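You operate a simulated robot arm through the tools that you are given. There is no shell and no other tool.

The job below is to be done with a simulated robot arm. You get a single attempt, and the scene is never put back.

JOB
Vacuum up the spilt sugar, then switch off the vacuum and its socket.
Fine: the vacuum is plugged into the kettle socket: socket on, vacuum on, clean, set it back where it stood, vacuum off, socket off. Set down upright: hand vacuum. What is to be rubbed or washed off counts as gone when no trace of it is left.

Only the result counts: the job must be done as asked and must still hold three seconds after the hand-in. Knocking over, shifting, dropping, spilling or breaking anything else fails it.

ROBOT AND FRAMES
A 7-joint arm with a three-finger gripper, fixed in place. Base frame: the origin is on the floor under the middle of its stand, x ahead of it, y to its left, z up; the work surface is at about z = 920. Lengths are in mm, angles in degrees, forces in N, time in s.
It reaches about 1342 mm from its shoulder. Its first joint turns from -166.0 to 166.0 degrees. Payload 2.69 kg.
The TCP is the grasp point between the finger pads, 30 mm short of the fingertips. In the tool frame z runs along the fingers and y along their closing line. The gripper opens to 128 mm; its body begins 117 mm behind the TCP.
Orientation is that of the tool frame in the base frame, as a unit quaternion [x, y, z, w]. With the fingers straight down and closing along the base's y, the tool's x points along the base's -x, its y along +y and its z along -z.

CONTROLS
- The arm moves only by the tool move_arm. Its argument "plan" is a list of rows, each an object of numbers (a shift or turn left out is 0, a gripper value left out holds the last): "x", "y", "z": the shift along the tool's x, y, z in mm; "rx", "ry", "rz": the turn, a rotation vector about the tool's x, y, z in rad; "grip": the closure, from 0 (fully open) to 1 (shut). In form: [{"x": .., "y": .., "z": .., "rx": .., "ry": .., "rz": .., "grip": ..}, ...]. A call has 1 to 20 rows; each row shifts and turns the commanded pose from where the row before left it, along the tool's axes as they then stand. Rows are played at 5 a second. More than 50 mm and 8.6 degrees between two rows, or a gripper value outside its range, and nothing of the call is played. A pose out of reach is approached as far as the arm can. The call stops where the force on the tool passes 40 N (or 10 N more than at its start, if that is more) or the arm is blocked; 0.2 s more then pass. The fingers move at their own pace (about 127 mm/s each) and stop on an object; they squeeze with about 28 N. The grip force told is the motor's: it shows also when the fingers shut on nothing. Time passes only in rows, and 0.2 s behind the last, so rows that do not move let the fingers close. It gives the time, the measured TCP pose, the force on the tool (base axes), the opening and the grip force at its end, in the units of the frame above (readings bear some noise), with the torque about the TCP (base axes, N m) and any sound that the robot's microphone picked up, and new pictures: "views" is both (left out), scene, wrist or none.
- Cameras (640 x 400 px; columns grow to the right, rows downward): "scene" is fixed at [58.5, 497, 1613.6]; the picture's right is [0.62, -0.78, 0.00], its down [-0.59, -0.47, -0.65] and it looks along [0.51, 0.41, -0.76] (base axes); focal length 267 px, centre (320, 200). "wrist" rides on the gripper at [58, 54, -131] in the tool frame; the picture's right is [-0.68, 0.74, 0.00], its down [-0.62, -0.56, -0.55] and it looks along [-0.40, -0.37, 0.84] (tool axes); focal length 234 px, centre (320, 200). There is no depth. A picture from a camera that has moved, and an enlarged one, comes with that camera's place and axes in the base frame and with its lens. The place of the scene camera against the robot may be out by one fixed shift of up to 12 mm in any direction.
- slide_trunk(by): moves the trunk up (or, below 0, down) by that many mm; the arm rides with it, the base frame stays. It gives what a move gives, with no picture.
- inspect(camera, box): a new picture of the part [left, top, right, bottom] of that camera's present view, enlarged. The clock stands still meanwhile.
- close_job(): hands the job in; it is judged then, once.

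Nothing tells you positions but the pictures and the camera data. Unless the task says otherwise, let go and move clear before handing in.

The tools are called as a command line: name --argument value ..., lists and objects as JSON in quotes. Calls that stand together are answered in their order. move_arm: Moves the arm, as the interface text tells. Its arguments: {"type":"object","properties":{"plan":{"type":"array","items":{"type":"object","properties":{"x":{"type":"number"},"y":{"type":"number"},"z":{"type":"number"},"rx":{"type":"number"},"ry":{"type":"number"},"rz":{"type":"number"},"grip":{"type":"number"}}}},"views":{"type":"string","enum":["both","scene","wrist","none"]}},"required":["plan"]} The other tools are called the same way: slide_trunk (by) moves the trunk up or down; inspect (camera, box) takes an enlarged picture of a part of a camera's view; close_job () hands the job in.

At the start:

```text
clock: 0.0
tool_pos: [484.6, 501.4, 1280.0]
tcp_rot: [0.0, 1.0, 0.0, 0.0]
contact_force: [0.1, -0.1, 0.4]
wrist_torque: [0.02, 0.05, 0.02]
finger_gap: 127.7
finger_force: 0.0
trunk travel left (down, up): [-150.0, 200.0]
```

scene: 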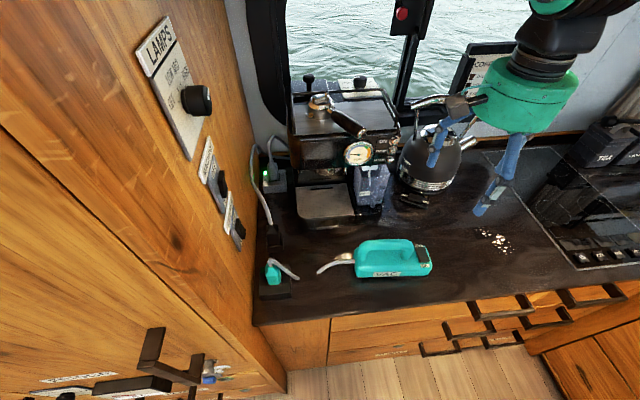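
wrist: 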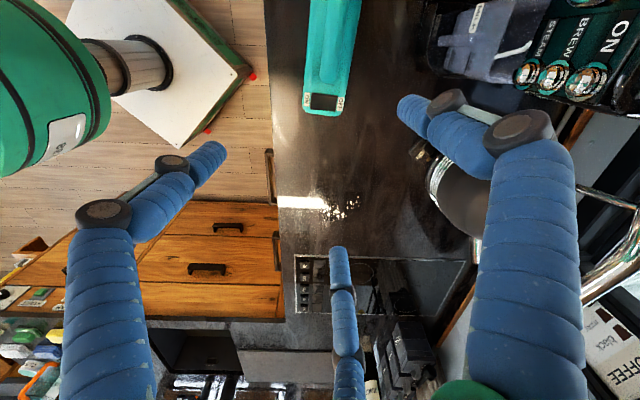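

I see a counter with an espresso machine, a kettle, a teal hand vacuum and spilt sugar to its right; on the left wooden wall there are several labelled switches. First I look closer at the details.

inspect --camera "scene" --box '[130, 0, 290, 100]'

inspect --camera "scene" --box '[180, 130, 300, 250]'

inspect --camera "scene" --box '[240, 220, 440, 320]'

inspect --camera "scene" --box '[440, 200, 560, 280]'

inspect --camera "wrist" --box '[240, 0, 440, 240]'

```text
4.00 times, centred on (210, 50) of scene
camera zoom: at [58.5, 497.0, 1613.6], right [0.62, -0.78, 0.0], down [-0.59, -0.47, -0.65], along [0.51, 0.41, -0.76], focal length 1067 px, centre (760, 800)
```

zoom: 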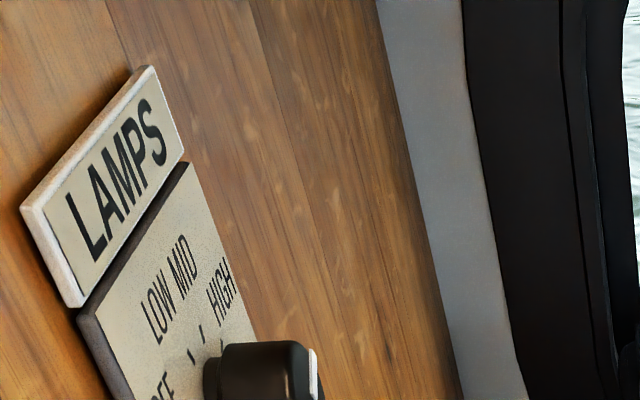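

```text
3.33 times, centred on (240, 190) of scene
camera zoom: at [58.5, 497.0, 1613.6], right [0.62, -0.78, 0.0], down [-0.59, -0.47, -0.65], along [0.51, 0.41, -0.76], focal length 889 px, centre (587, 233)
```

zoom: 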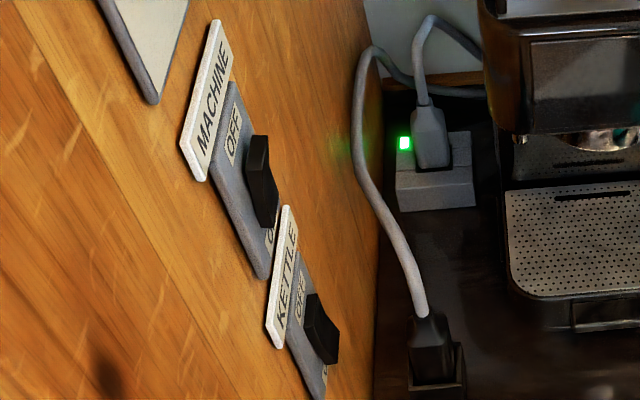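

```text
3.20 times, centred on (340, 270) of scene
camera zoom: at [58.5, 497.0, 1613.6], right [0.62, -0.78, 0.0], down [-0.59, -0.47, -0.65], along [0.51, 0.41, -0.76], focal length 853 px, centre (256, -24)
```

zoom: 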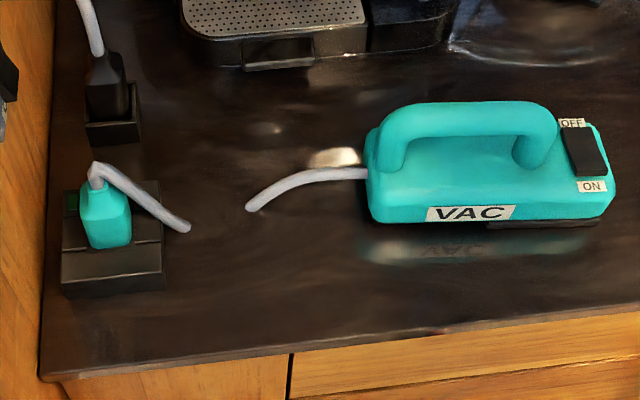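

```text
5.00 times, centred on (500, 240) of scene
camera zoom: at [58.5, 497.0, 1613.6], right [0.62, -0.78, 0.0], down [-0.59, -0.47, -0.65], along [0.51, 0.41, -0.76], focal length 1333 px, centre (-580, 0)
```

zoom: 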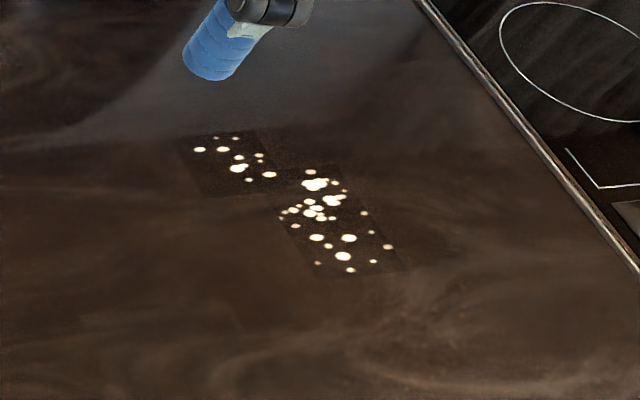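

```text
1.67 times, centred on (340, 120) of wrist
camera zoom: at [427.8, 555.7, 1410.9], right [0.68, 0.74, 0.0], down [0.62, -0.56, 0.55], along [0.4, -0.37, -0.84], focal length 390 px, centre (287, 333)
```

zoom: 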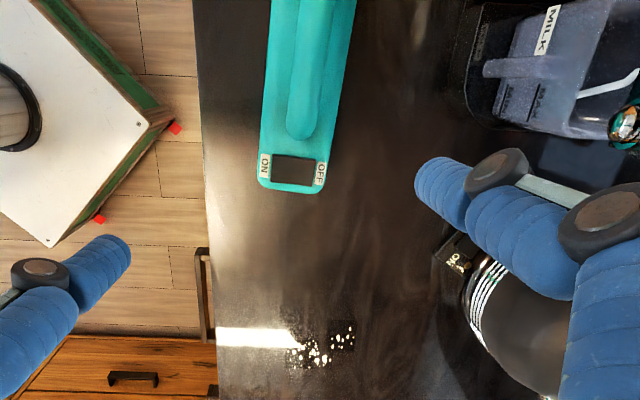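

The counter runs diagonally (about 45° to my base axes); the vacuum is roughly at (430, 540), the sugar near (728, 352) and the KETTLE switch on the left wall near (215, 853, 1110). I look at the switches and sugar at higher enlargement before moving.

inspect --camera "scene" --box '[222, 186, 270, 266]'

inspect --camera "scene" --box '[190, 130, 250, 190]'

inspect --camera "scene" --box '[250, 130, 310, 300]'

inspect --camera "scene" --box '[340, 230, 440, 290]'

inspect --camera "scene" --box '[470, 215, 530, 265]'

inspect --camera "wrist" --box '[290, 0, 390, 120]'

inspect --camera "wrist" --box '[270, 180, 370, 240]'

```text
5.00 times, centred on (246, 226) of scene
camera zoom: at [58.5, 497.0, 1613.6], right [0.62, -0.78, 0.0], down [-0.59, -0.47, -0.65], along [0.51, 0.41, -0.76], focal length 1333 px, centre (690, 70)
```

zoom: 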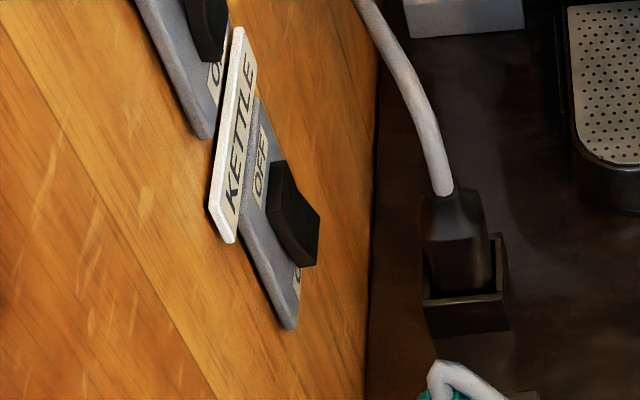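

```text
6.67 times, centred on (220, 160) of scene
camera zoom: at [58.5, 497.0, 1613.6], right [0.62, -0.78, 0.0], down [-0.59, -0.47, -0.65], along [0.51, 0.41, -0.76], focal length 1778 px, centre (987, 467)
```

zoom: 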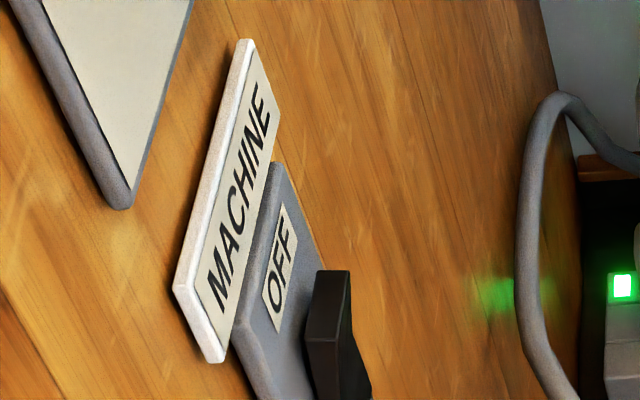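

```text
2.35 times, centred on (280, 215) of scene
camera zoom: at [58.5, 497.0, 1613.6], right [0.62, -0.78, 0.0], down [-0.59, -0.47, -0.65], along [0.51, 0.41, -0.76], focal length 628 px, centre (414, 165)
```

zoom: 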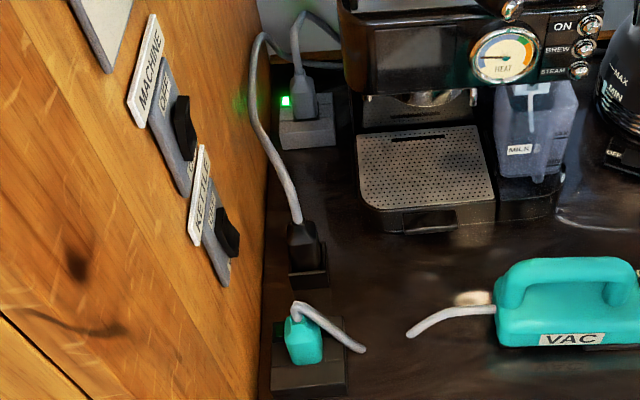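

```text
6.40 times, centred on (390, 260) of scene
camera zoom: at [58.5, 497.0, 1613.6], right [0.62, -0.78, 0.0], down [-0.59, -0.47, -0.65], along [0.51, 0.41, -0.76], focal length 1707 px, centre (-128, -184)
```

zoom: 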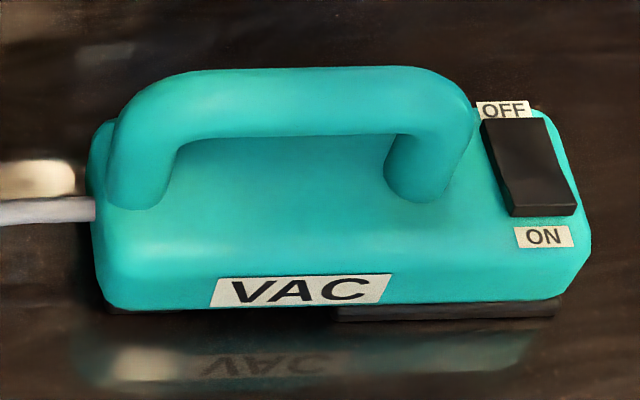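

```text
8.00 times, centred on (500, 240) of scene
camera zoom: at [58.5, 497.0, 1613.6], right [0.62, -0.78, 0.0], down [-0.59, -0.47, -0.65], along [0.51, 0.41, -0.76], focal length 2133 px, centre (-1120, -120)
```

zoom: 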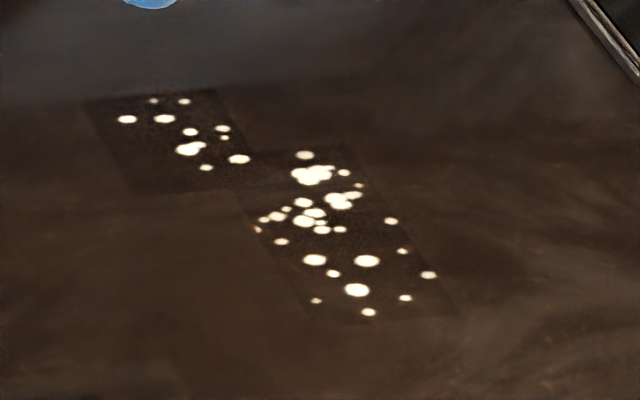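

```text
3.33 times, centred on (340, 60) of wrist
camera zoom: at [427.8, 555.7, 1410.9], right [0.68, 0.74, 0.0], down [0.62, -0.56, 0.55], along [0.4, -0.37, -0.84], focal length 781 px, centre (253, 667)
```

zoom: 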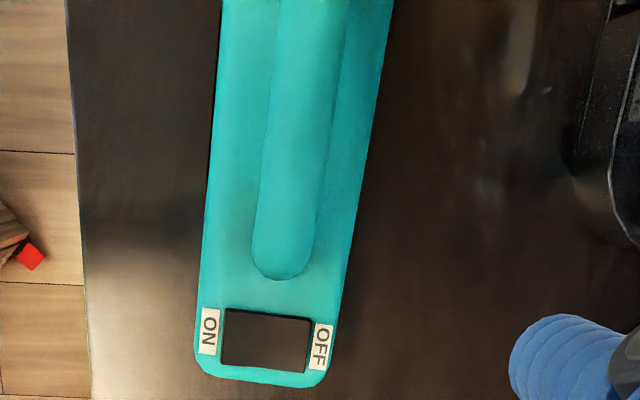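

```text
6.40 times, centred on (320, 210) of wrist
camera zoom: at [427.8, 555.7, 1410.9], right [0.68, 0.74, 0.0], down [0.62, -0.56, 0.55], along [0.4, -0.37, -0.84], focal length 1499 px, centre (320, 136)
```

zoom: 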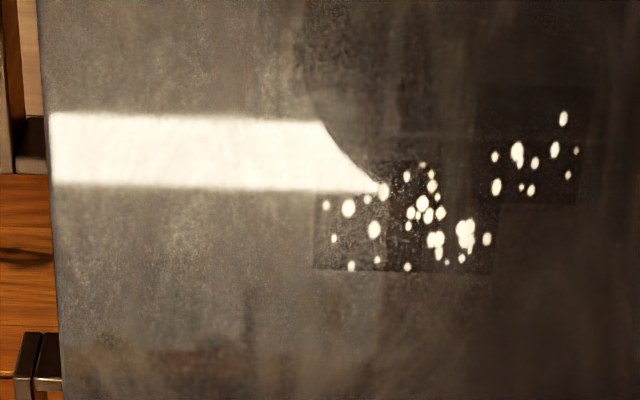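

The KETTLE rocker has its lower (ON) end standing out, so that socket is off; the vacuum's rocker has its front (ON) end raised, so it is off too. Since the scene camera looks along the wall, I turn the gripper towards the wall to view the switch head-on with the wrist camera.

move_arm --plan '[{"rx": -0.0974, "ry": 0.1044}, {"rx": -0.0974, "ry": 0.1044}, {"rx": -0.0974, "ry": 0.1044}, {"rx": -0.0974, "ry": 0.1044}, {"rx": -0.0974, "ry": 0.1044}, {"rx": -0.0974, "ry": 0.1044}]' --views "both"

```text
clock: 1.4
tool_pos: [485.9, 502.0, 1280.1]
tcp_rot: [0.0, 0.909, 0.284, -0.304]
contact_force: [0.0, -0.1, -0.4]
wrist_torque: [-0.02, -0.06, -0.02]
finger_gap: 128.2
finger_force: 0.1
trunk travel left (down, up): [-150.0, 200.0]
camera wrist: at [520.4, 468.8, 1425.9], right [0.68, 0.73, 0.01], down [0.71, -0.65, -0.27], along [-0.2, 0.19, -0.96], focal length 234 px, centre (320, 200)
```

scene: 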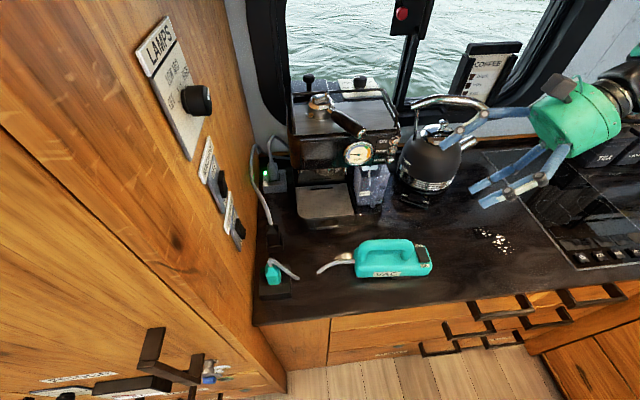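
wrist: 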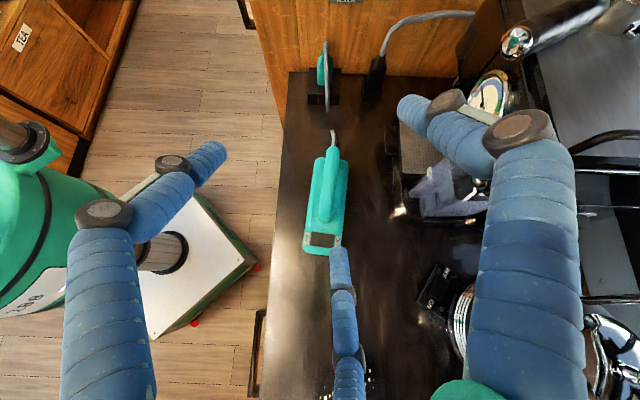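

The rotation works well and this near-vertical view shows the vacuum clearly. I enlarge it now for measuring, before turning further to the wall.

inspect --camera "wrist" --box '[280, 120, 380, 270]'

move_arm --plan '[{"rx": -0.0974, "ry": 0.1044}, {"rx": -0.0974, "ry": 0.1044}, {"rx": -0.0974, "ry": 0.1044}, {"rx": -0.0974, "ry": 0.1044}, {"rx": -0.0974, "ry": 0.1044}]' --views "both"

```text
2.67 times, centred on (330, 195) of wrist
camera zoom: at [520.4, 468.8, 1425.9], right [0.68, 0.73, 0.01], down [0.71, -0.65, -0.27], along [-0.2, 0.19, -0.96], focal length 624 px, centre (293, 213)
```

zoom: 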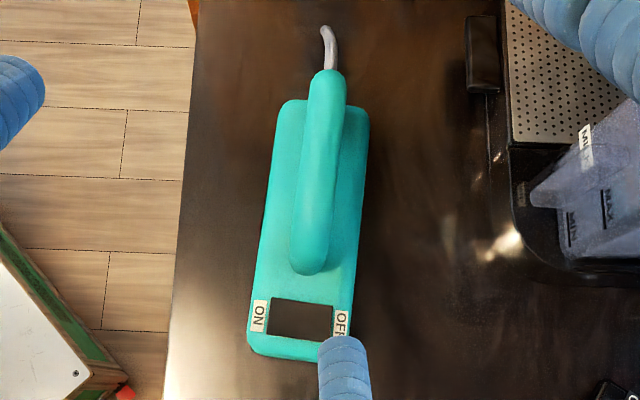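

```text
clock: 2.6
tool_pos: [485.6, 501.4, 1279.5]
tcp_rot: [-0.001, 0.707, 0.483, -0.517]
contact_force: [0.0, 0.4, -0.4]
wrist_torque: [0.0, -0.04, 0.01]
finger_gap: 128.4
finger_force: 0.0
trunk travel left (down, up): [-150.0, 200.0]
camera wrist: at [582.1, 412.1, 1359.8], right [0.68, 0.73, 0.01], down [0.41, -0.37, -0.84], along [-0.61, 0.57, -0.55], focal length 234 px, centre (320, 200)
```

scene: 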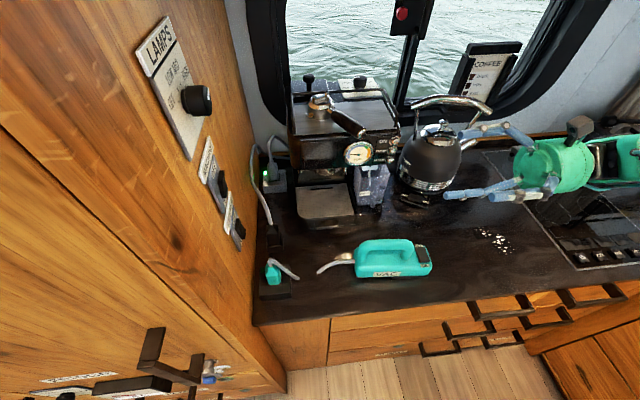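
wrist: 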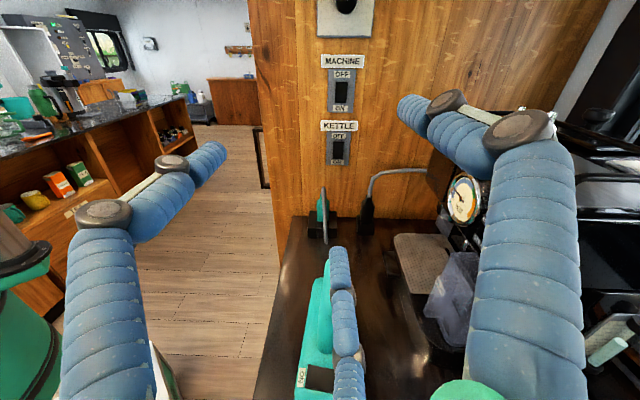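

The wrist camera now sees the wall with the LAMPS, MACHINE and KETTLE switches head-on. I enlarge this part to place the KETTLE rocker.

inspect --camera "wrist" --box '[290, 40, 390, 180]'

inspect --camera "wrist" --box '[260, 150, 400, 270]'

```text
2.86 times, centred on (340, 110) of wrist
camera zoom: at [582.1, 412.1, 1359.8], right [0.68, 0.73, 0.01], down [0.41, -0.37, -0.84], along [-0.61, 0.57, -0.55], focal length 669 px, centre (263, 457)
```

zoom: 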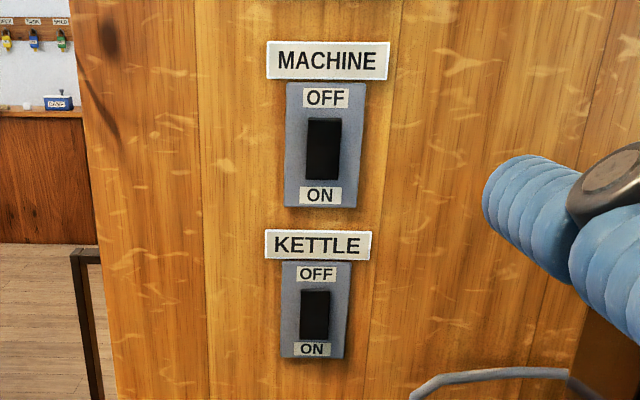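

```text
3.33 times, centred on (330, 210) of wrist
camera zoom: at [582.1, 412.1, 1359.8], right [0.68, 0.73, 0.01], down [0.41, -0.37, -0.84], along [-0.61, 0.57, -0.55], focal length 781 px, centre (287, 167)
```

zoom: 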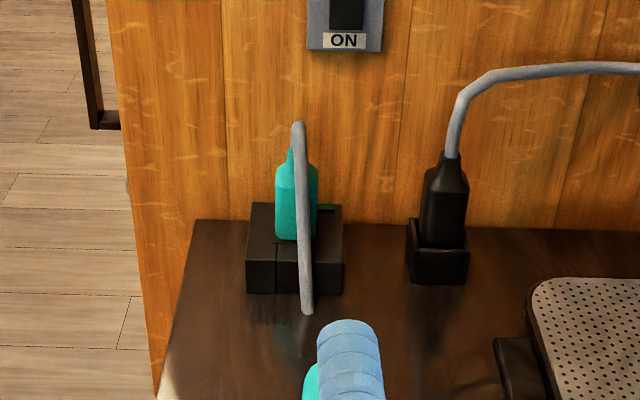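

The wall is 45° to my axes, about E=-451 along the counter, with the KETTLE rocker about 24 x 45 mm centred near (207, 824, 1143). I close the fingers and move to a standoff in front of its lower half.

move_arm --plan '[{"rx": -0.0256, "ry": -0.0239, "grip": 1}, {"x": -16.4, "y": -9.94, "z": 36.1}, {"x": -16.4, "y": -9.94, "z": 36.1}, {"x": -16.4, "y": -9.94, "z": 36.1}, {"x": -16.4, "y": -9.94, "z": 36.1}, {"x": -16.4, "y": -9.94, "z": 36.1}, {"x": -16.4, "y": -9.94, "z": 36.1}, {"x": -16.4, "y": -9.94, "z": 36.1}]' --views "both"

```text
clock: 4.4
tool_pos: [326.0, 697.6, 1147.2]
tcp_rot: [0.011, 0.708, 0.491, -0.508]
contact_force: [-0.1, 0.4, -0.2]
wrist_torque: [-0.02, -0.03, 0.0]
finger_gap: 1.9
finger_force: 28.3
trunk travel left (down, up): [-150.0, 200.0]
camera wrist: at [419.1, 605.3, 1227.6], right [0.71, 0.71, 0.01], down [0.39, -0.38, -0.84], along [-0.59, 0.59, -0.55], focal length 234 px, centre (320, 200)
```

scene: 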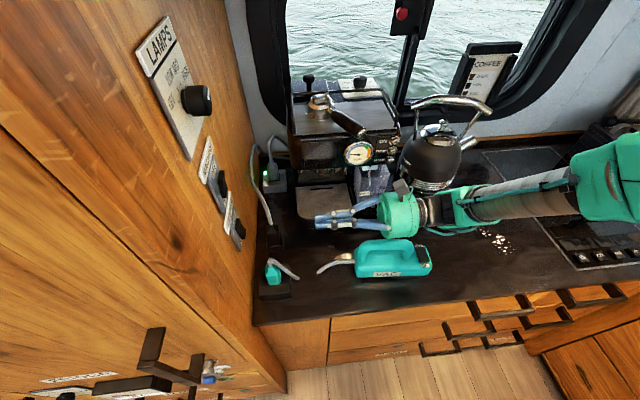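
wrist: 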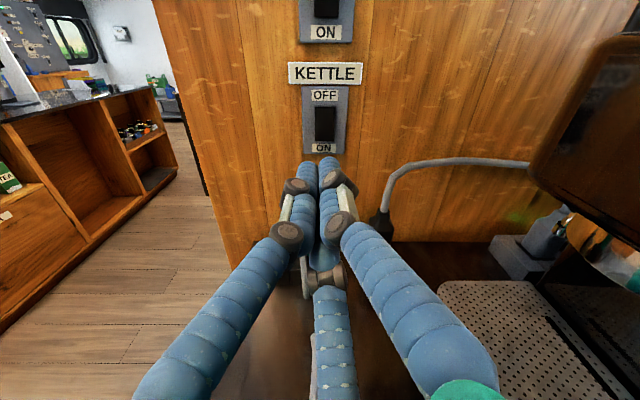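

The arm is in front of the switch with the fingers closed. I enlarge the switch and the fingertips to aim precisely.

inspect --camera "wrist" --box '[270, 60, 380, 210]'

inspect --camera "scene" --box '[220, 170, 380, 270]'

```text
2.67 times, centred on (325, 135) of wrist
camera zoom: at [419.1, 605.3, 1227.6], right [0.71, 0.71, 0.01], down [0.39, -0.38, -0.84], along [-0.59, 0.59, -0.55], focal length 624 px, centre (307, 373)
```

zoom: 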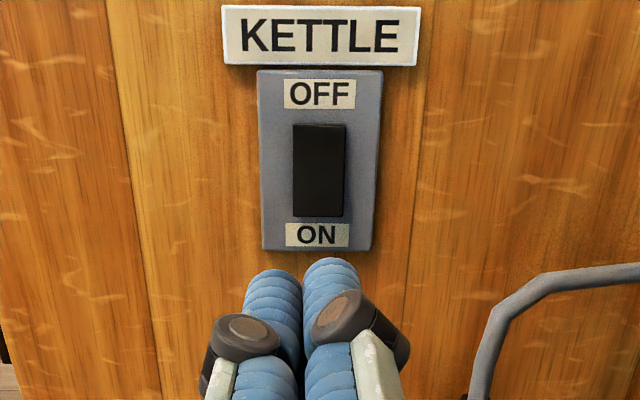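

```text
4.00 times, centred on (300, 220) of scene
camera zoom: at [58.5, 497.0, 1613.6], right [0.62, -0.78, 0.0], down [-0.59, -0.47, -0.65], along [0.51, 0.41, -0.76], focal length 1067 px, centre (400, 120)
```

zoom: 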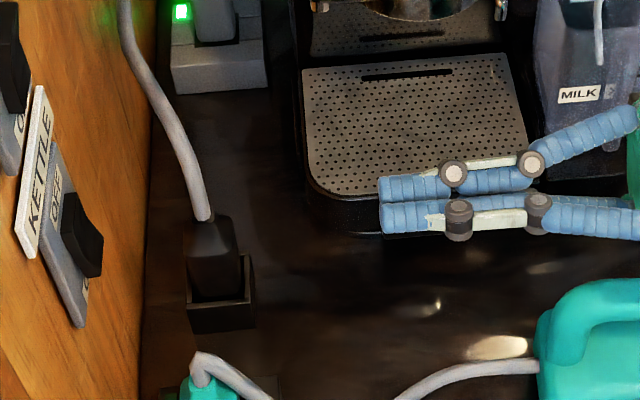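

The rocker spans about N=718–742, z=1123–1164, and the closed fingertips are centred on the tool axis. I line up on the lower (ON) half and move to about 16 mm before contact.

move_arm --plan '[{"x": -23.4, "y": -13.3, "z": 22}, {"z": 50}, {"z": 50}]' --views "both"

inspect --camera "wrist" --box '[270, 60, 380, 210]'

inspect --camera "scene" --box '[190, 170, 350, 270]'

```text
clock: 5.2
tool_pos: [242.5, 789.0, 1119.7]
tcp_rot: [0.012, 0.707, 0.491, -0.509]
contact_force: [0.8, 0.0, 0.3]
wrist_torque: [-0.01, 0.01, -0.02]
finger_gap: 1.9
finger_force: 27.6
trunk travel left (down, up): [-150.0, 200.0]
camera wrist: at [336.4, 695.5, 1199.8], right [0.71, 0.71, 0.01], down [0.39, -0.38, -0.84], along [-0.59, 0.59, -0.55], focal length 234 px, centre (320, 200)
```

scene: 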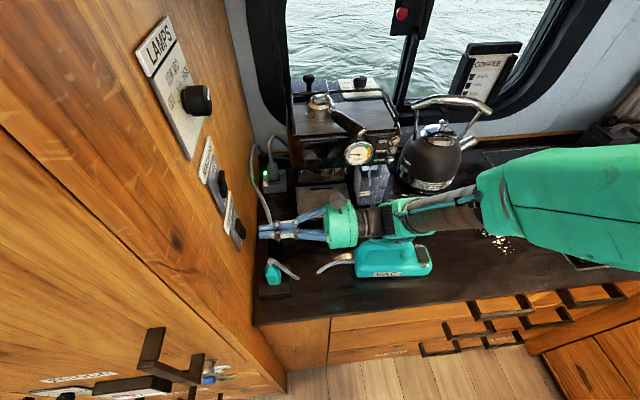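
wrist: 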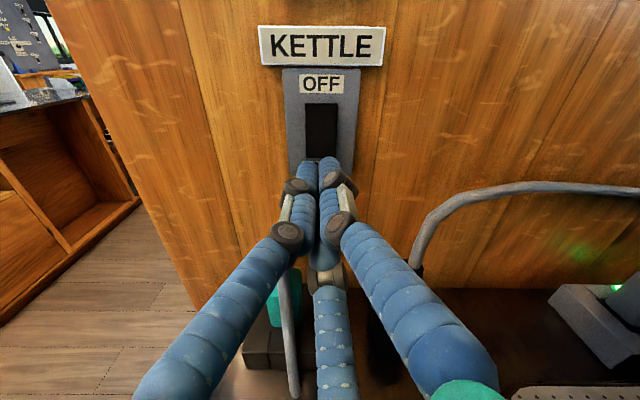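

```text
2.67 times, centred on (325, 135) of wrist
camera zoom: at [336.4, 695.5, 1199.8], right [0.71, 0.71, 0.01], down [0.39, -0.38, -0.84], along [-0.59, 0.59, -0.55], focal length 624 px, centre (307, 373)
```

zoom: 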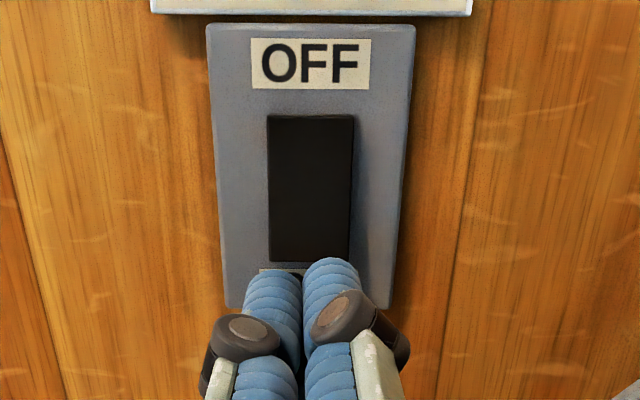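

```text
4.00 times, centred on (270, 220) of scene
camera zoom: at [58.5, 497.0, 1613.6], right [0.62, -0.78, 0.0], down [-0.59, -0.47, -0.65], along [0.51, 0.41, -0.76], focal length 1067 px, centre (520, 120)
```

zoom: 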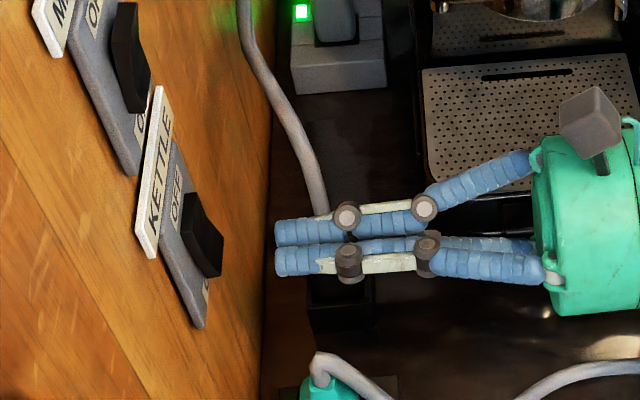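

The tips are centred on the rocker at N≈730 and a touch low, so I raise 6 mm and then press gently forward in small steps.

move_arm --plan '[{"x": 4.4, "y": 4.1}, {"z": 4}, {"z": 4}, {"z": 4}, {"z": 4}]' --views "wrist"

```text
clock: 6.4
tool_pos: [230.5, 801.5, 1126.2]
tcp_rot: [0.013, 0.707, 0.491, -0.509]
contact_force: [0.2, -0.7, -0.5]
wrist_torque: [0.01, 0.0, 0.03]
finger_gap: 2.1
finger_force: 28.7
trunk travel left (down, up): [-150.0, 200.0]
camera wrist: at [325.8, 708.5, 1206.7], right [0.71, 0.71, 0.01], down [0.39, -0.38, -0.84], along [-0.59, 0.59, -0.55], focal length 234 px, centre (320, 200)
```

wrist: 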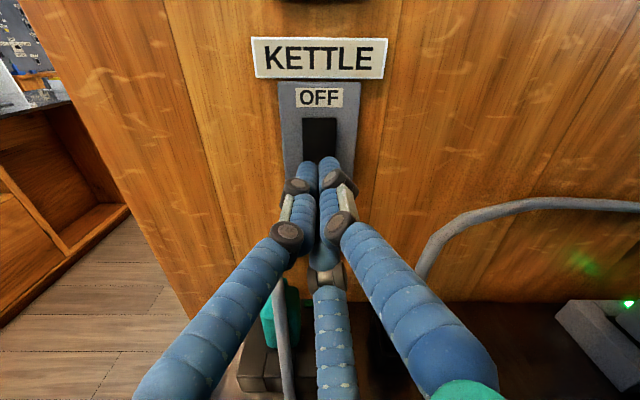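

move_arm --plan '[{"z": 3}, {"z": 3}, {"z": 3}, {"z": 3}]' --views "wrist"

```text
clock: 7.4
tool_pos: [223.1, 809.7, 1127.7]
tcp_rot: [0.013, 0.707, 0.491, -0.508]
contact_force: [-0.3, 0.1, -0.3]
wrist_torque: [0.0, -0.01, -0.03]
finger_gap: 2.0
finger_force: 27.7
trunk travel left (down, up): [-150.0, 200.0]
camera wrist: at [317.7, 717.5, 1208.0], right [0.71, 0.71, 0.01], down [0.39, -0.38, -0.84], along [-0.59, 0.59, -0.55], focal length 234 px, centre (320, 200)
```

wrist: 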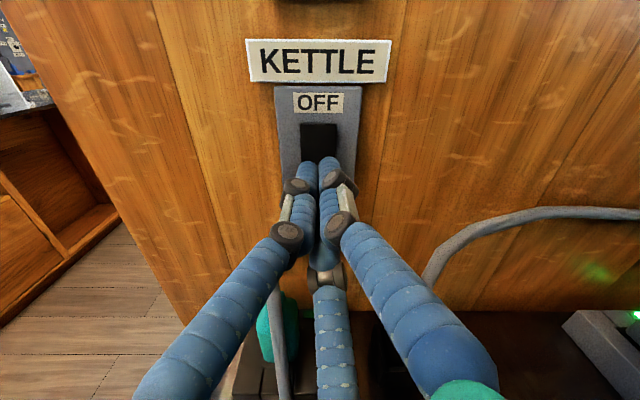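

No contact yet; I zoom to judge the remaining gap.

inspect --camera "wrist" --box '[270, 60, 380, 210]'

inspect --camera "scene" --box '[200, 190, 300, 270]'

```text
2.67 times, centred on (325, 135) of wrist
camera zoom: at [317.7, 717.5, 1208.0], right [0.71, 0.71, 0.01], down [0.39, -0.38, -0.84], along [-0.59, 0.59, -0.55], focal length 624 px, centre (307, 373)
```

zoom: 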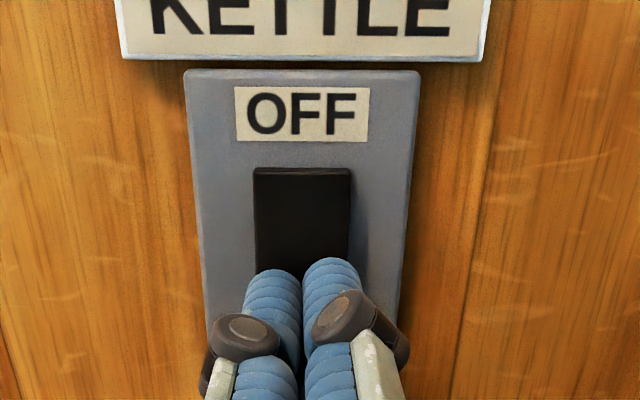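

```text
5.00 times, centred on (250, 230) of scene
camera zoom: at [58.5, 497.0, 1613.6], right [0.62, -0.78, 0.0], down [-0.59, -0.47, -0.65], along [0.51, 0.41, -0.76], focal length 1333 px, centre (670, 50)
```

zoom: 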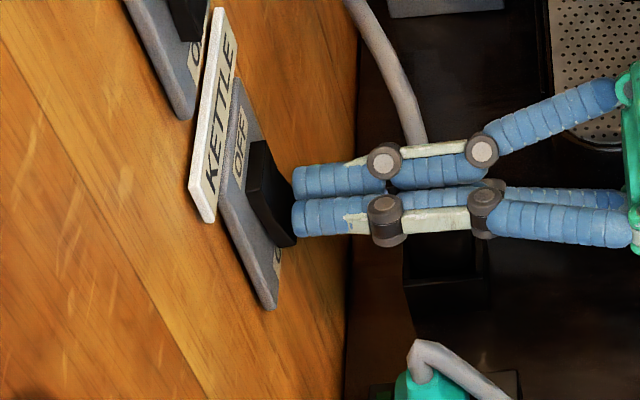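

The tips are about to touch the rocker's ON end. I keep pressing in small steps.

move_arm --plan '[{"z": 3}, {"z": 3}, {"z": 3}]' --views "none"

```text
clock: 8.2
tool_pos: [222.0, 812.8, 1127.2]
tcp_rot: [0.014, 0.707, 0.492, -0.508]
contact_force: [8.0, -20.1, 3.7]
wrist_torque: [0.41, 0.16, 0.07]
finger_gap: 2.1
finger_force: 32.2
trunk travel left (down, up): [-150.0, 200.0]
stopped in row 3: the force on the tool passed its limit at 46 N (the readings are from after the stop); the commanded pose is now the measured one
```

inspect --camera "wrist" --box '[270, 60, 380, 210]'

inspect --camera "scene" --box '[200, 190, 300, 290]'

```text
2.67 times, centred on (325, 135) of wrist
camera zoom: at [315.3, 719.9, 1207.7], right [0.71, 0.71, 0.01], down [0.39, -0.39, -0.84], along [-0.59, 0.59, -0.55], focal length 624 px, centre (307, 373)
```

zoom: 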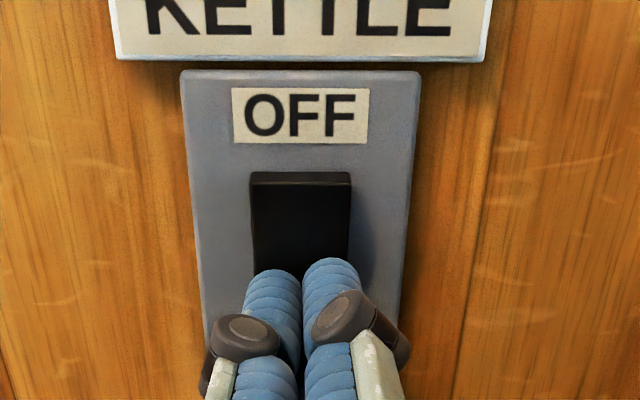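

```text
4.00 times, centred on (250, 240) of scene
camera zoom: at [58.5, 497.0, 1613.6], right [0.62, -0.78, 0.0], down [-0.59, -0.47, -0.65], along [0.51, 0.41, -0.76], focal length 1067 px, centre (600, 40)
```

zoom: 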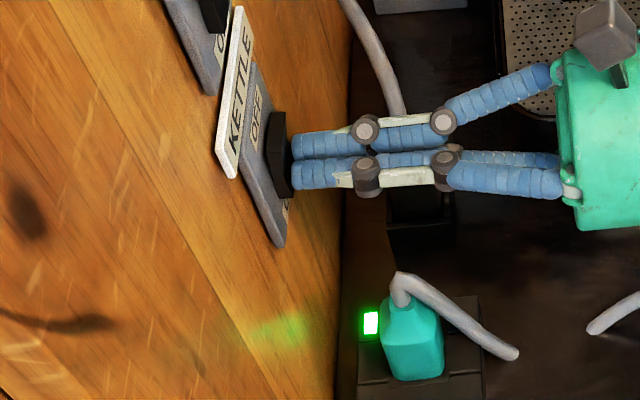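

The socket's green light by the teal plug is now on, so the kettle socket is live. I back away from the wall, rise, and turn the gripper so the wrist camera looks straight down on the vacuum.

move_arm --plan '[{"z": -20}, {"z": -30}, {"x": 10, "y": 9.3, "z": -46}, {"x": 10, "y": 9.3, "z": -46}, {"x": 10, "y": 9.3, "z": -46}, {"x": 10, "y": 9.3, "z": -46}, {"x": 10, "y": 9.3, "z": -46}, {"x": 10, "y": 9.3, "z": -46}, {"rx": 0.0969, "ry": -0.1039, "grip": 0}, {"rx": 0.0969, "ry": -0.1039}, {"rx": 0.0969, "ry": -0.1039}, {"rx": 0.0969, "ry": -0.1039}, {"rx": 0.0969, "ry": -0.1039}, {"rx": 0.0969, "ry": -0.1039}, {"rx": 0.0969, "ry": -0.1039}]' --views "both"

inspect --camera "wrist" --box '[240, 80, 400, 330]'

inspect --camera "scene" --box '[200, 180, 320, 300]'

```text
clock: 11.4
tool_pos: [451.1, 583.9, 1209.0]
tcp_rot: [0.017, 0.959, 0.196, -0.203]
contact_force: [0.1, -0.2, -0.2]
wrist_torque: [0.03, 0.03, 0.01]
finger_gap: 128.2
finger_force: 0.1
trunk travel left (down, up): [-150.0, 200.0]
camera wrist: at [455.1, 580.4, 1362.8], right [0.7, 0.71, 0.0], down [0.71, -0.7, 0.01], along [0.01, 0.0, -1.0], focal length 234 px, centre (320, 200)
```

scene: 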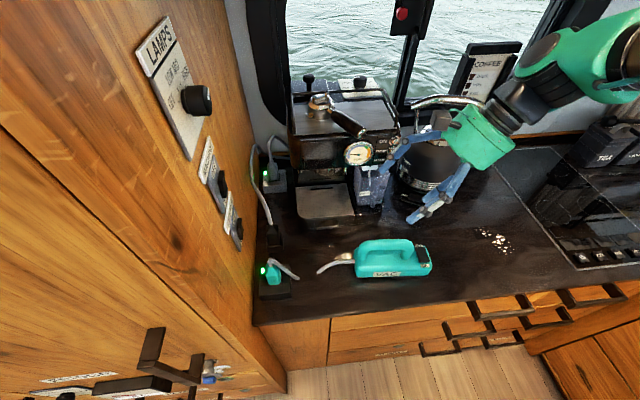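
wrist: 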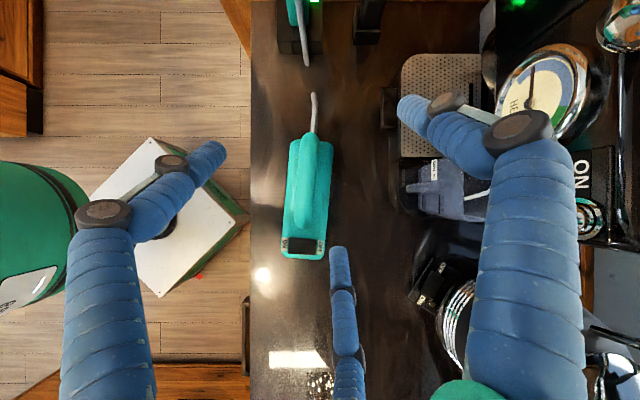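

```text
1.60 times, centred on (320, 205) of wrist
camera zoom: at [455.1, 580.4, 1362.8], right [0.7, 0.71, 0.0], down [0.71, -0.7, 0.01], along [0.01, 0.0, -1.0], focal length 375 px, centre (320, 192)
```

zoom: 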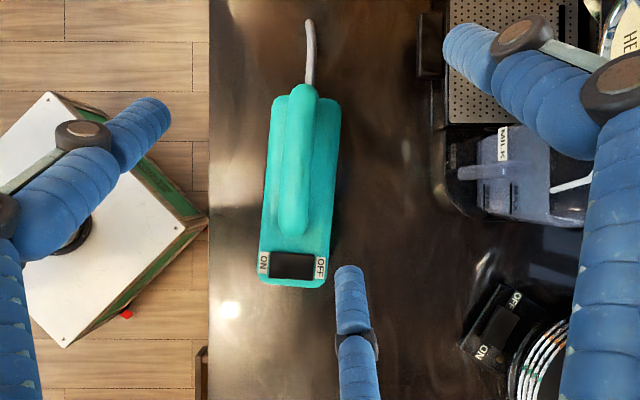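

```text
3.33 times, centred on (260, 240) of scene
camera zoom: at [58.5, 497.0, 1613.6], right [0.62, -0.78, 0.0], down [-0.59, -0.47, -0.65], along [0.51, 0.41, -0.76], focal length 889 px, centre (520, 67)
```

zoom: 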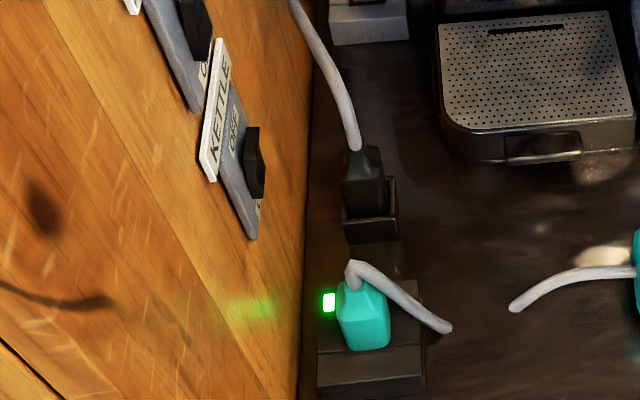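

The kettle socket is confirmed on (green light), and this vertical view shows the vacuum turned about 4° from the counter's direction. I enlarge for exact measures.

inspect --camera "wrist" --box '[270, 80, 350, 180]'

inspect --camera "wrist" --box '[270, 180, 350, 280]'

inspect --camera "wrist" --box '[250, 320, 350, 400]'

```text
4.00 times, centred on (310, 130) of wrist
camera zoom: at [455.1, 580.4, 1362.8], right [0.7, 0.71, 0.0], down [0.71, -0.7, 0.01], along [0.01, 0.0, -1.0], focal length 937 px, centre (360, 480)
```

zoom: 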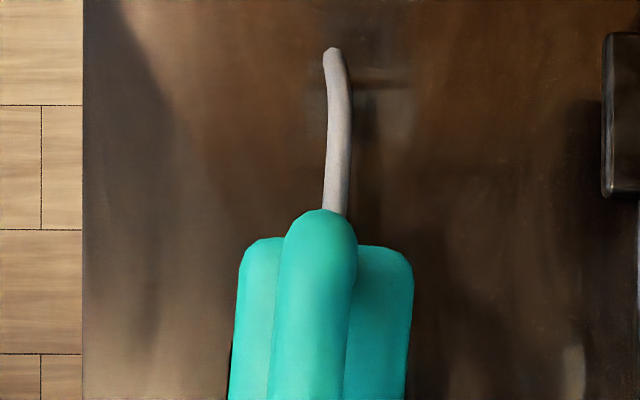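

```text
4.00 times, centred on (310, 230) of wrist
camera zoom: at [455.1, 580.4, 1362.8], right [0.7, 0.71, 0.0], down [0.71, -0.7, 0.01], along [0.01, 0.0, -1.0], focal length 937 px, centre (360, 80)
```

zoom: 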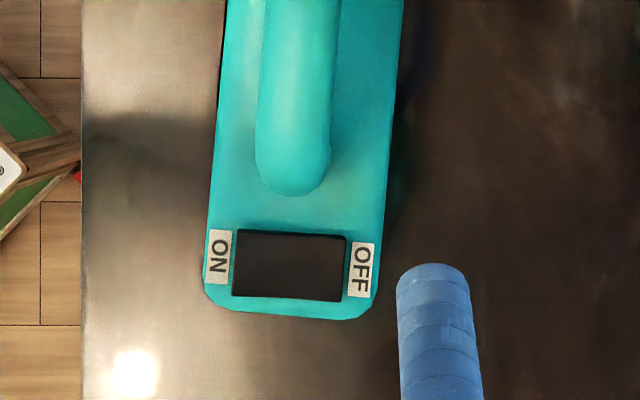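

```text
5.00 times, centred on (300, 360) of wrist
camera zoom: at [455.1, 580.4, 1362.8], right [0.7, 0.71, 0.0], down [0.71, -0.7, 0.01], along [0.01, 0.0, -1.0], focal length 1171 px, centre (420, -600)
```

zoom: 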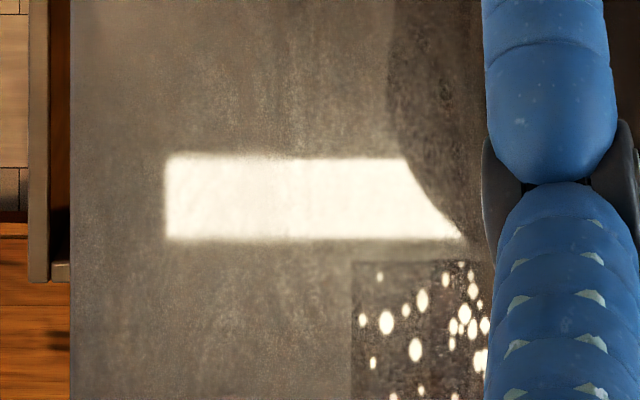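

Vertical view gives: vacuum axis about 4.2° off the counter direction, rocker centre near E=-12, N=704 (about (488, 507)), its ON end towards the front. I close the fingers, lean the tool 15° away from the handle and come over the ON end, well above it.

move_arm --plan '[{"rx": 0.0714, "ry": -0.0765, "grip": 1}, {"rx": 0.0714, "ry": -0.0765}, {"rx": 0.0714, "ry": -0.0765}, {"x": -18.43, "y": -36.77, "z": 24.17}, {"x": -18.43, "y": -36.77, "z": 24.17}, {"x": -18.43, "y": -36.77, "z": 24.17}]' --views "both"

inspect --camera "wrist" --box '[260, 80, 380, 240]'

```text
clock: 12.8
tool_pos: [485.6, 487.0, 1109.7]
tcp_rot: [0.018, 0.991, 0.09, -0.093]
contact_force: [0.6, 0.7, 0.0]
wrist_torque: [0.0, 0.02, 0.01]
finger_gap: 2.1
finger_force: 27.8
trunk travel left (down, up): [-150.0, 200.0]
camera wrist: at [456.6, 516.4, 1257.0], right [0.7, 0.71, 0.0], down [0.67, -0.67, 0.31], along [0.22, -0.22, -0.95], focal length 234 px, centre (320, 200)
```

scene: 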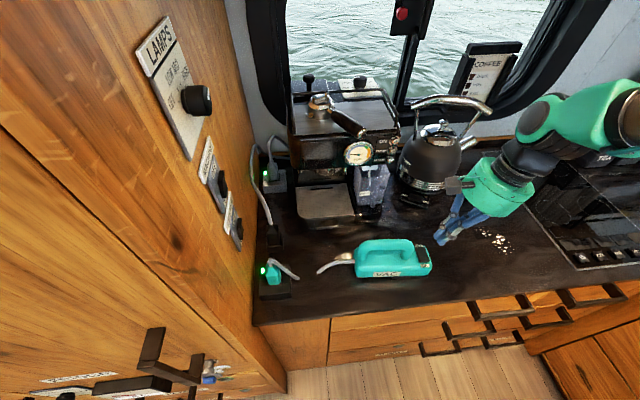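
wrist: 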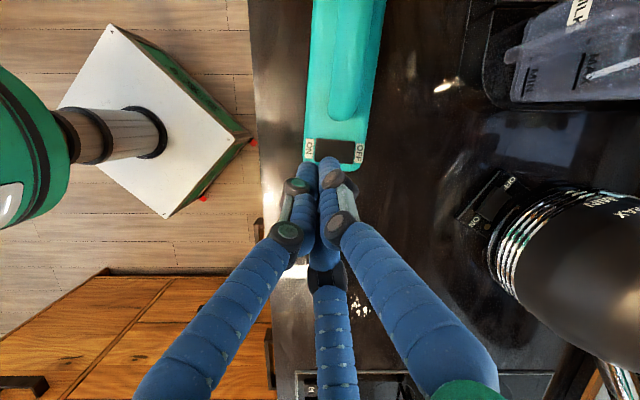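

```text
2.50 times, centred on (320, 160) of wrist
camera zoom: at [456.6, 516.4, 1257.0], right [0.7, 0.71, 0.0], down [0.67, -0.67, 0.31], along [0.22, -0.22, -0.95], focal length 585 px, centre (320, 300)
```

zoom: 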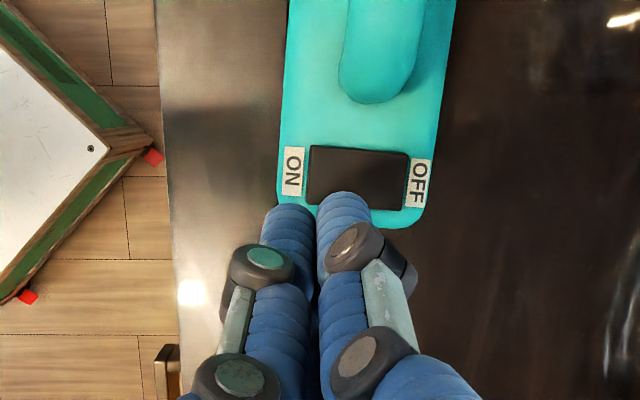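

The rocker spans N=683–728 with the tips over its ON half; I descend to just above it.

move_arm --plan '[{"x": -5.7, "y": -8.1, "z": 36.2}, {"x": -7.1, "y": -6.6, "z": 36.2}]' --views "both"

inspect --camera "wrist" --box '[260, 60, 380, 220]'

inspect --camera "scene" --box '[340, 200, 480, 300]'

```text
clock: 13.4
tool_pos: [483.2, 483.9, 1033.2]
tcp_rot: [0.019, 0.991, 0.09, -0.094]
contact_force: [0.1, 1.2, 0.5]
wrist_torque: [-0.01, -0.04, -0.01]
finger_gap: 2.4
finger_force: 28.4
trunk travel left (down, up): [-150.0, 200.0]
camera wrist: at [454.7, 514.9, 1181.3], right [0.7, 0.71, 0.0], down [0.68, -0.67, 0.31], along [0.22, -0.22, -0.95], focal length 234 px, centre (320, 200)
```

scene: 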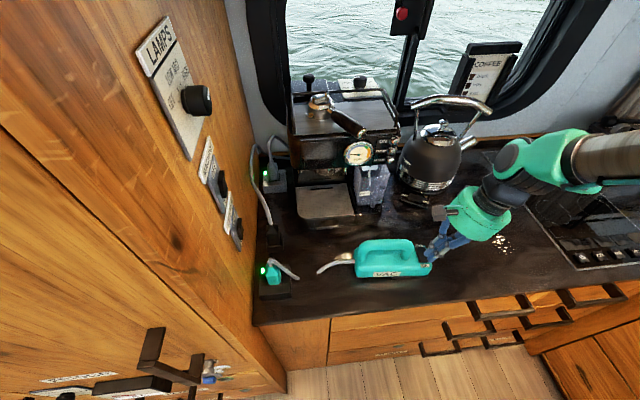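
wrist: 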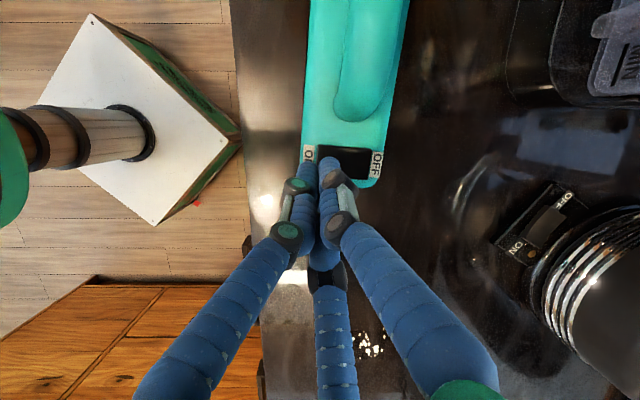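

```text
2.50 times, centred on (320, 140) of wrist
camera zoom: at [454.7, 514.9, 1181.3], right [0.7, 0.71, 0.0], down [0.68, -0.67, 0.31], along [0.22, -0.22, -0.95], focal length 585 px, centre (320, 350)
```

zoom: 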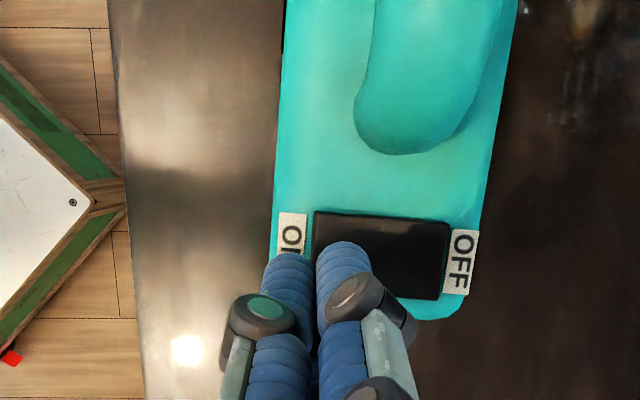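

```text
4.00 times, centred on (410, 250) of scene
camera zoom: at [58.5, 497.0, 1613.6], right [0.62, -0.78, 0.0], down [-0.59, -0.47, -0.65], along [0.51, 0.41, -0.76], focal length 1067 px, centre (-40, 0)
```

zoom: 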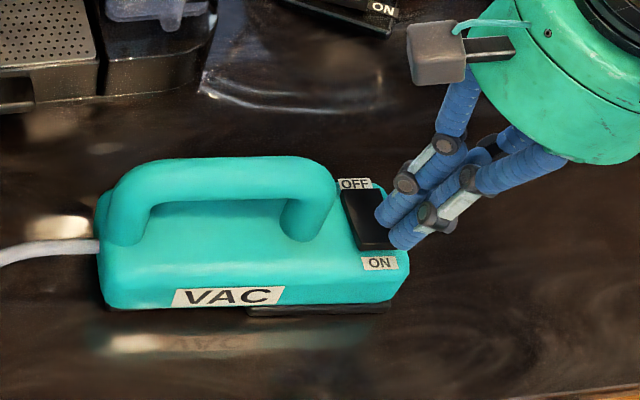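

move_arm --plan '[{"x": -0.57, "y": -0.53, "z": 2.9}, {"x": -0.57, "y": -0.53, "z": 2.9}, {"x": -0.57, "y": -0.53, "z": 2.9}, {"x": -0.57, "y": -0.53, "z": 2.9}, {"x": -0.57, "y": -0.53, "z": 2.9}]' --views "none"

inspect --camera "wrist" --box '[260, 60, 380, 220]'

inspect --camera "scene" --box '[380, 210, 460, 280]'

```text
clock: 14.6
tool_pos: [483.9, 485.5, 1019.9]
tcp_rot: [0.019, 0.991, 0.091, -0.095]
contact_force: [1.1, 0.0, 0.1]
wrist_torque: [0.0, -0.01, 0.0]
finger_gap: 2.1
finger_force: 27.7
trunk travel left (down, up): [-150.0, 200.0]
```

```text
2.50 times, centred on (320, 140) of wrist
camera zoom: at [454.8, 515.8, 1167.3], right [0.7, 0.71, 0.0], down [0.68, -0.67, 0.31], along [0.22, -0.22, -0.95], focal length 585 px, centre (320, 350)
```

zoom: 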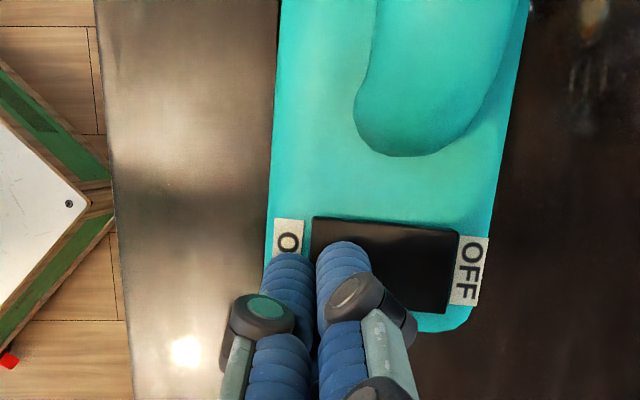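

```text
5.71 times, centred on (420, 245) of scene
camera zoom: at [58.5, 497.0, 1613.6], right [0.62, -0.78, 0.0], down [-0.59, -0.47, -0.65], along [0.51, 0.41, -0.76], focal length 1524 px, centre (-251, -57)
```

zoom: 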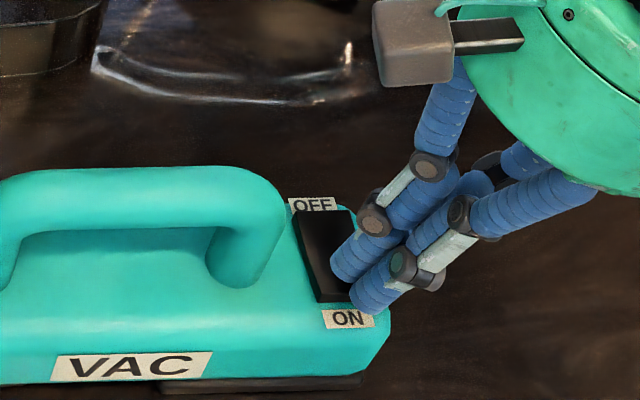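

move_arm --plan '[{"x": -0.57, "y": -0.53, "z": 2.9}, {"x": -0.57, "y": -0.53, "z": 2.9}, {"x": -0.38, "y": -0.35, "z": 1.93}, {"x": -0.38, "y": -0.35, "z": 1.93}]' --views "none"

inspect --camera "scene" --box '[380, 210, 460, 280]'

```text
clock: 15.4
tool_pos: [486.0, 486.5, 1017.7]
tcp_rot: [0.018, 0.991, 0.092, -0.092]
contact_force: [-0.9, -3.8, 14.3]
wrist_torque: [0.01, -0.15, 0.0]
finger_gap: 2.0
finger_force: 28.1
trunk travel left (down, up): [-150.0, 200.0]
stopped in row 4: the force on the tool passed its limit at 44 N (the readings are from after the stop); the commanded pose is now the measured one
```

```text
5.71 times, centred on (420, 245) of scene
camera zoom: at [58.5, 497.0, 1613.6], right [0.62, -0.78, 0.0], down [-0.59, -0.47, -0.65], along [0.51, 0.41, -0.76], focal length 1524 px, centre (-251, -57)
```

zoom: 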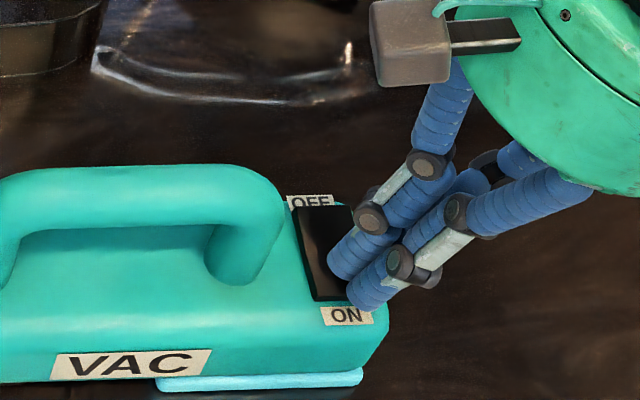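

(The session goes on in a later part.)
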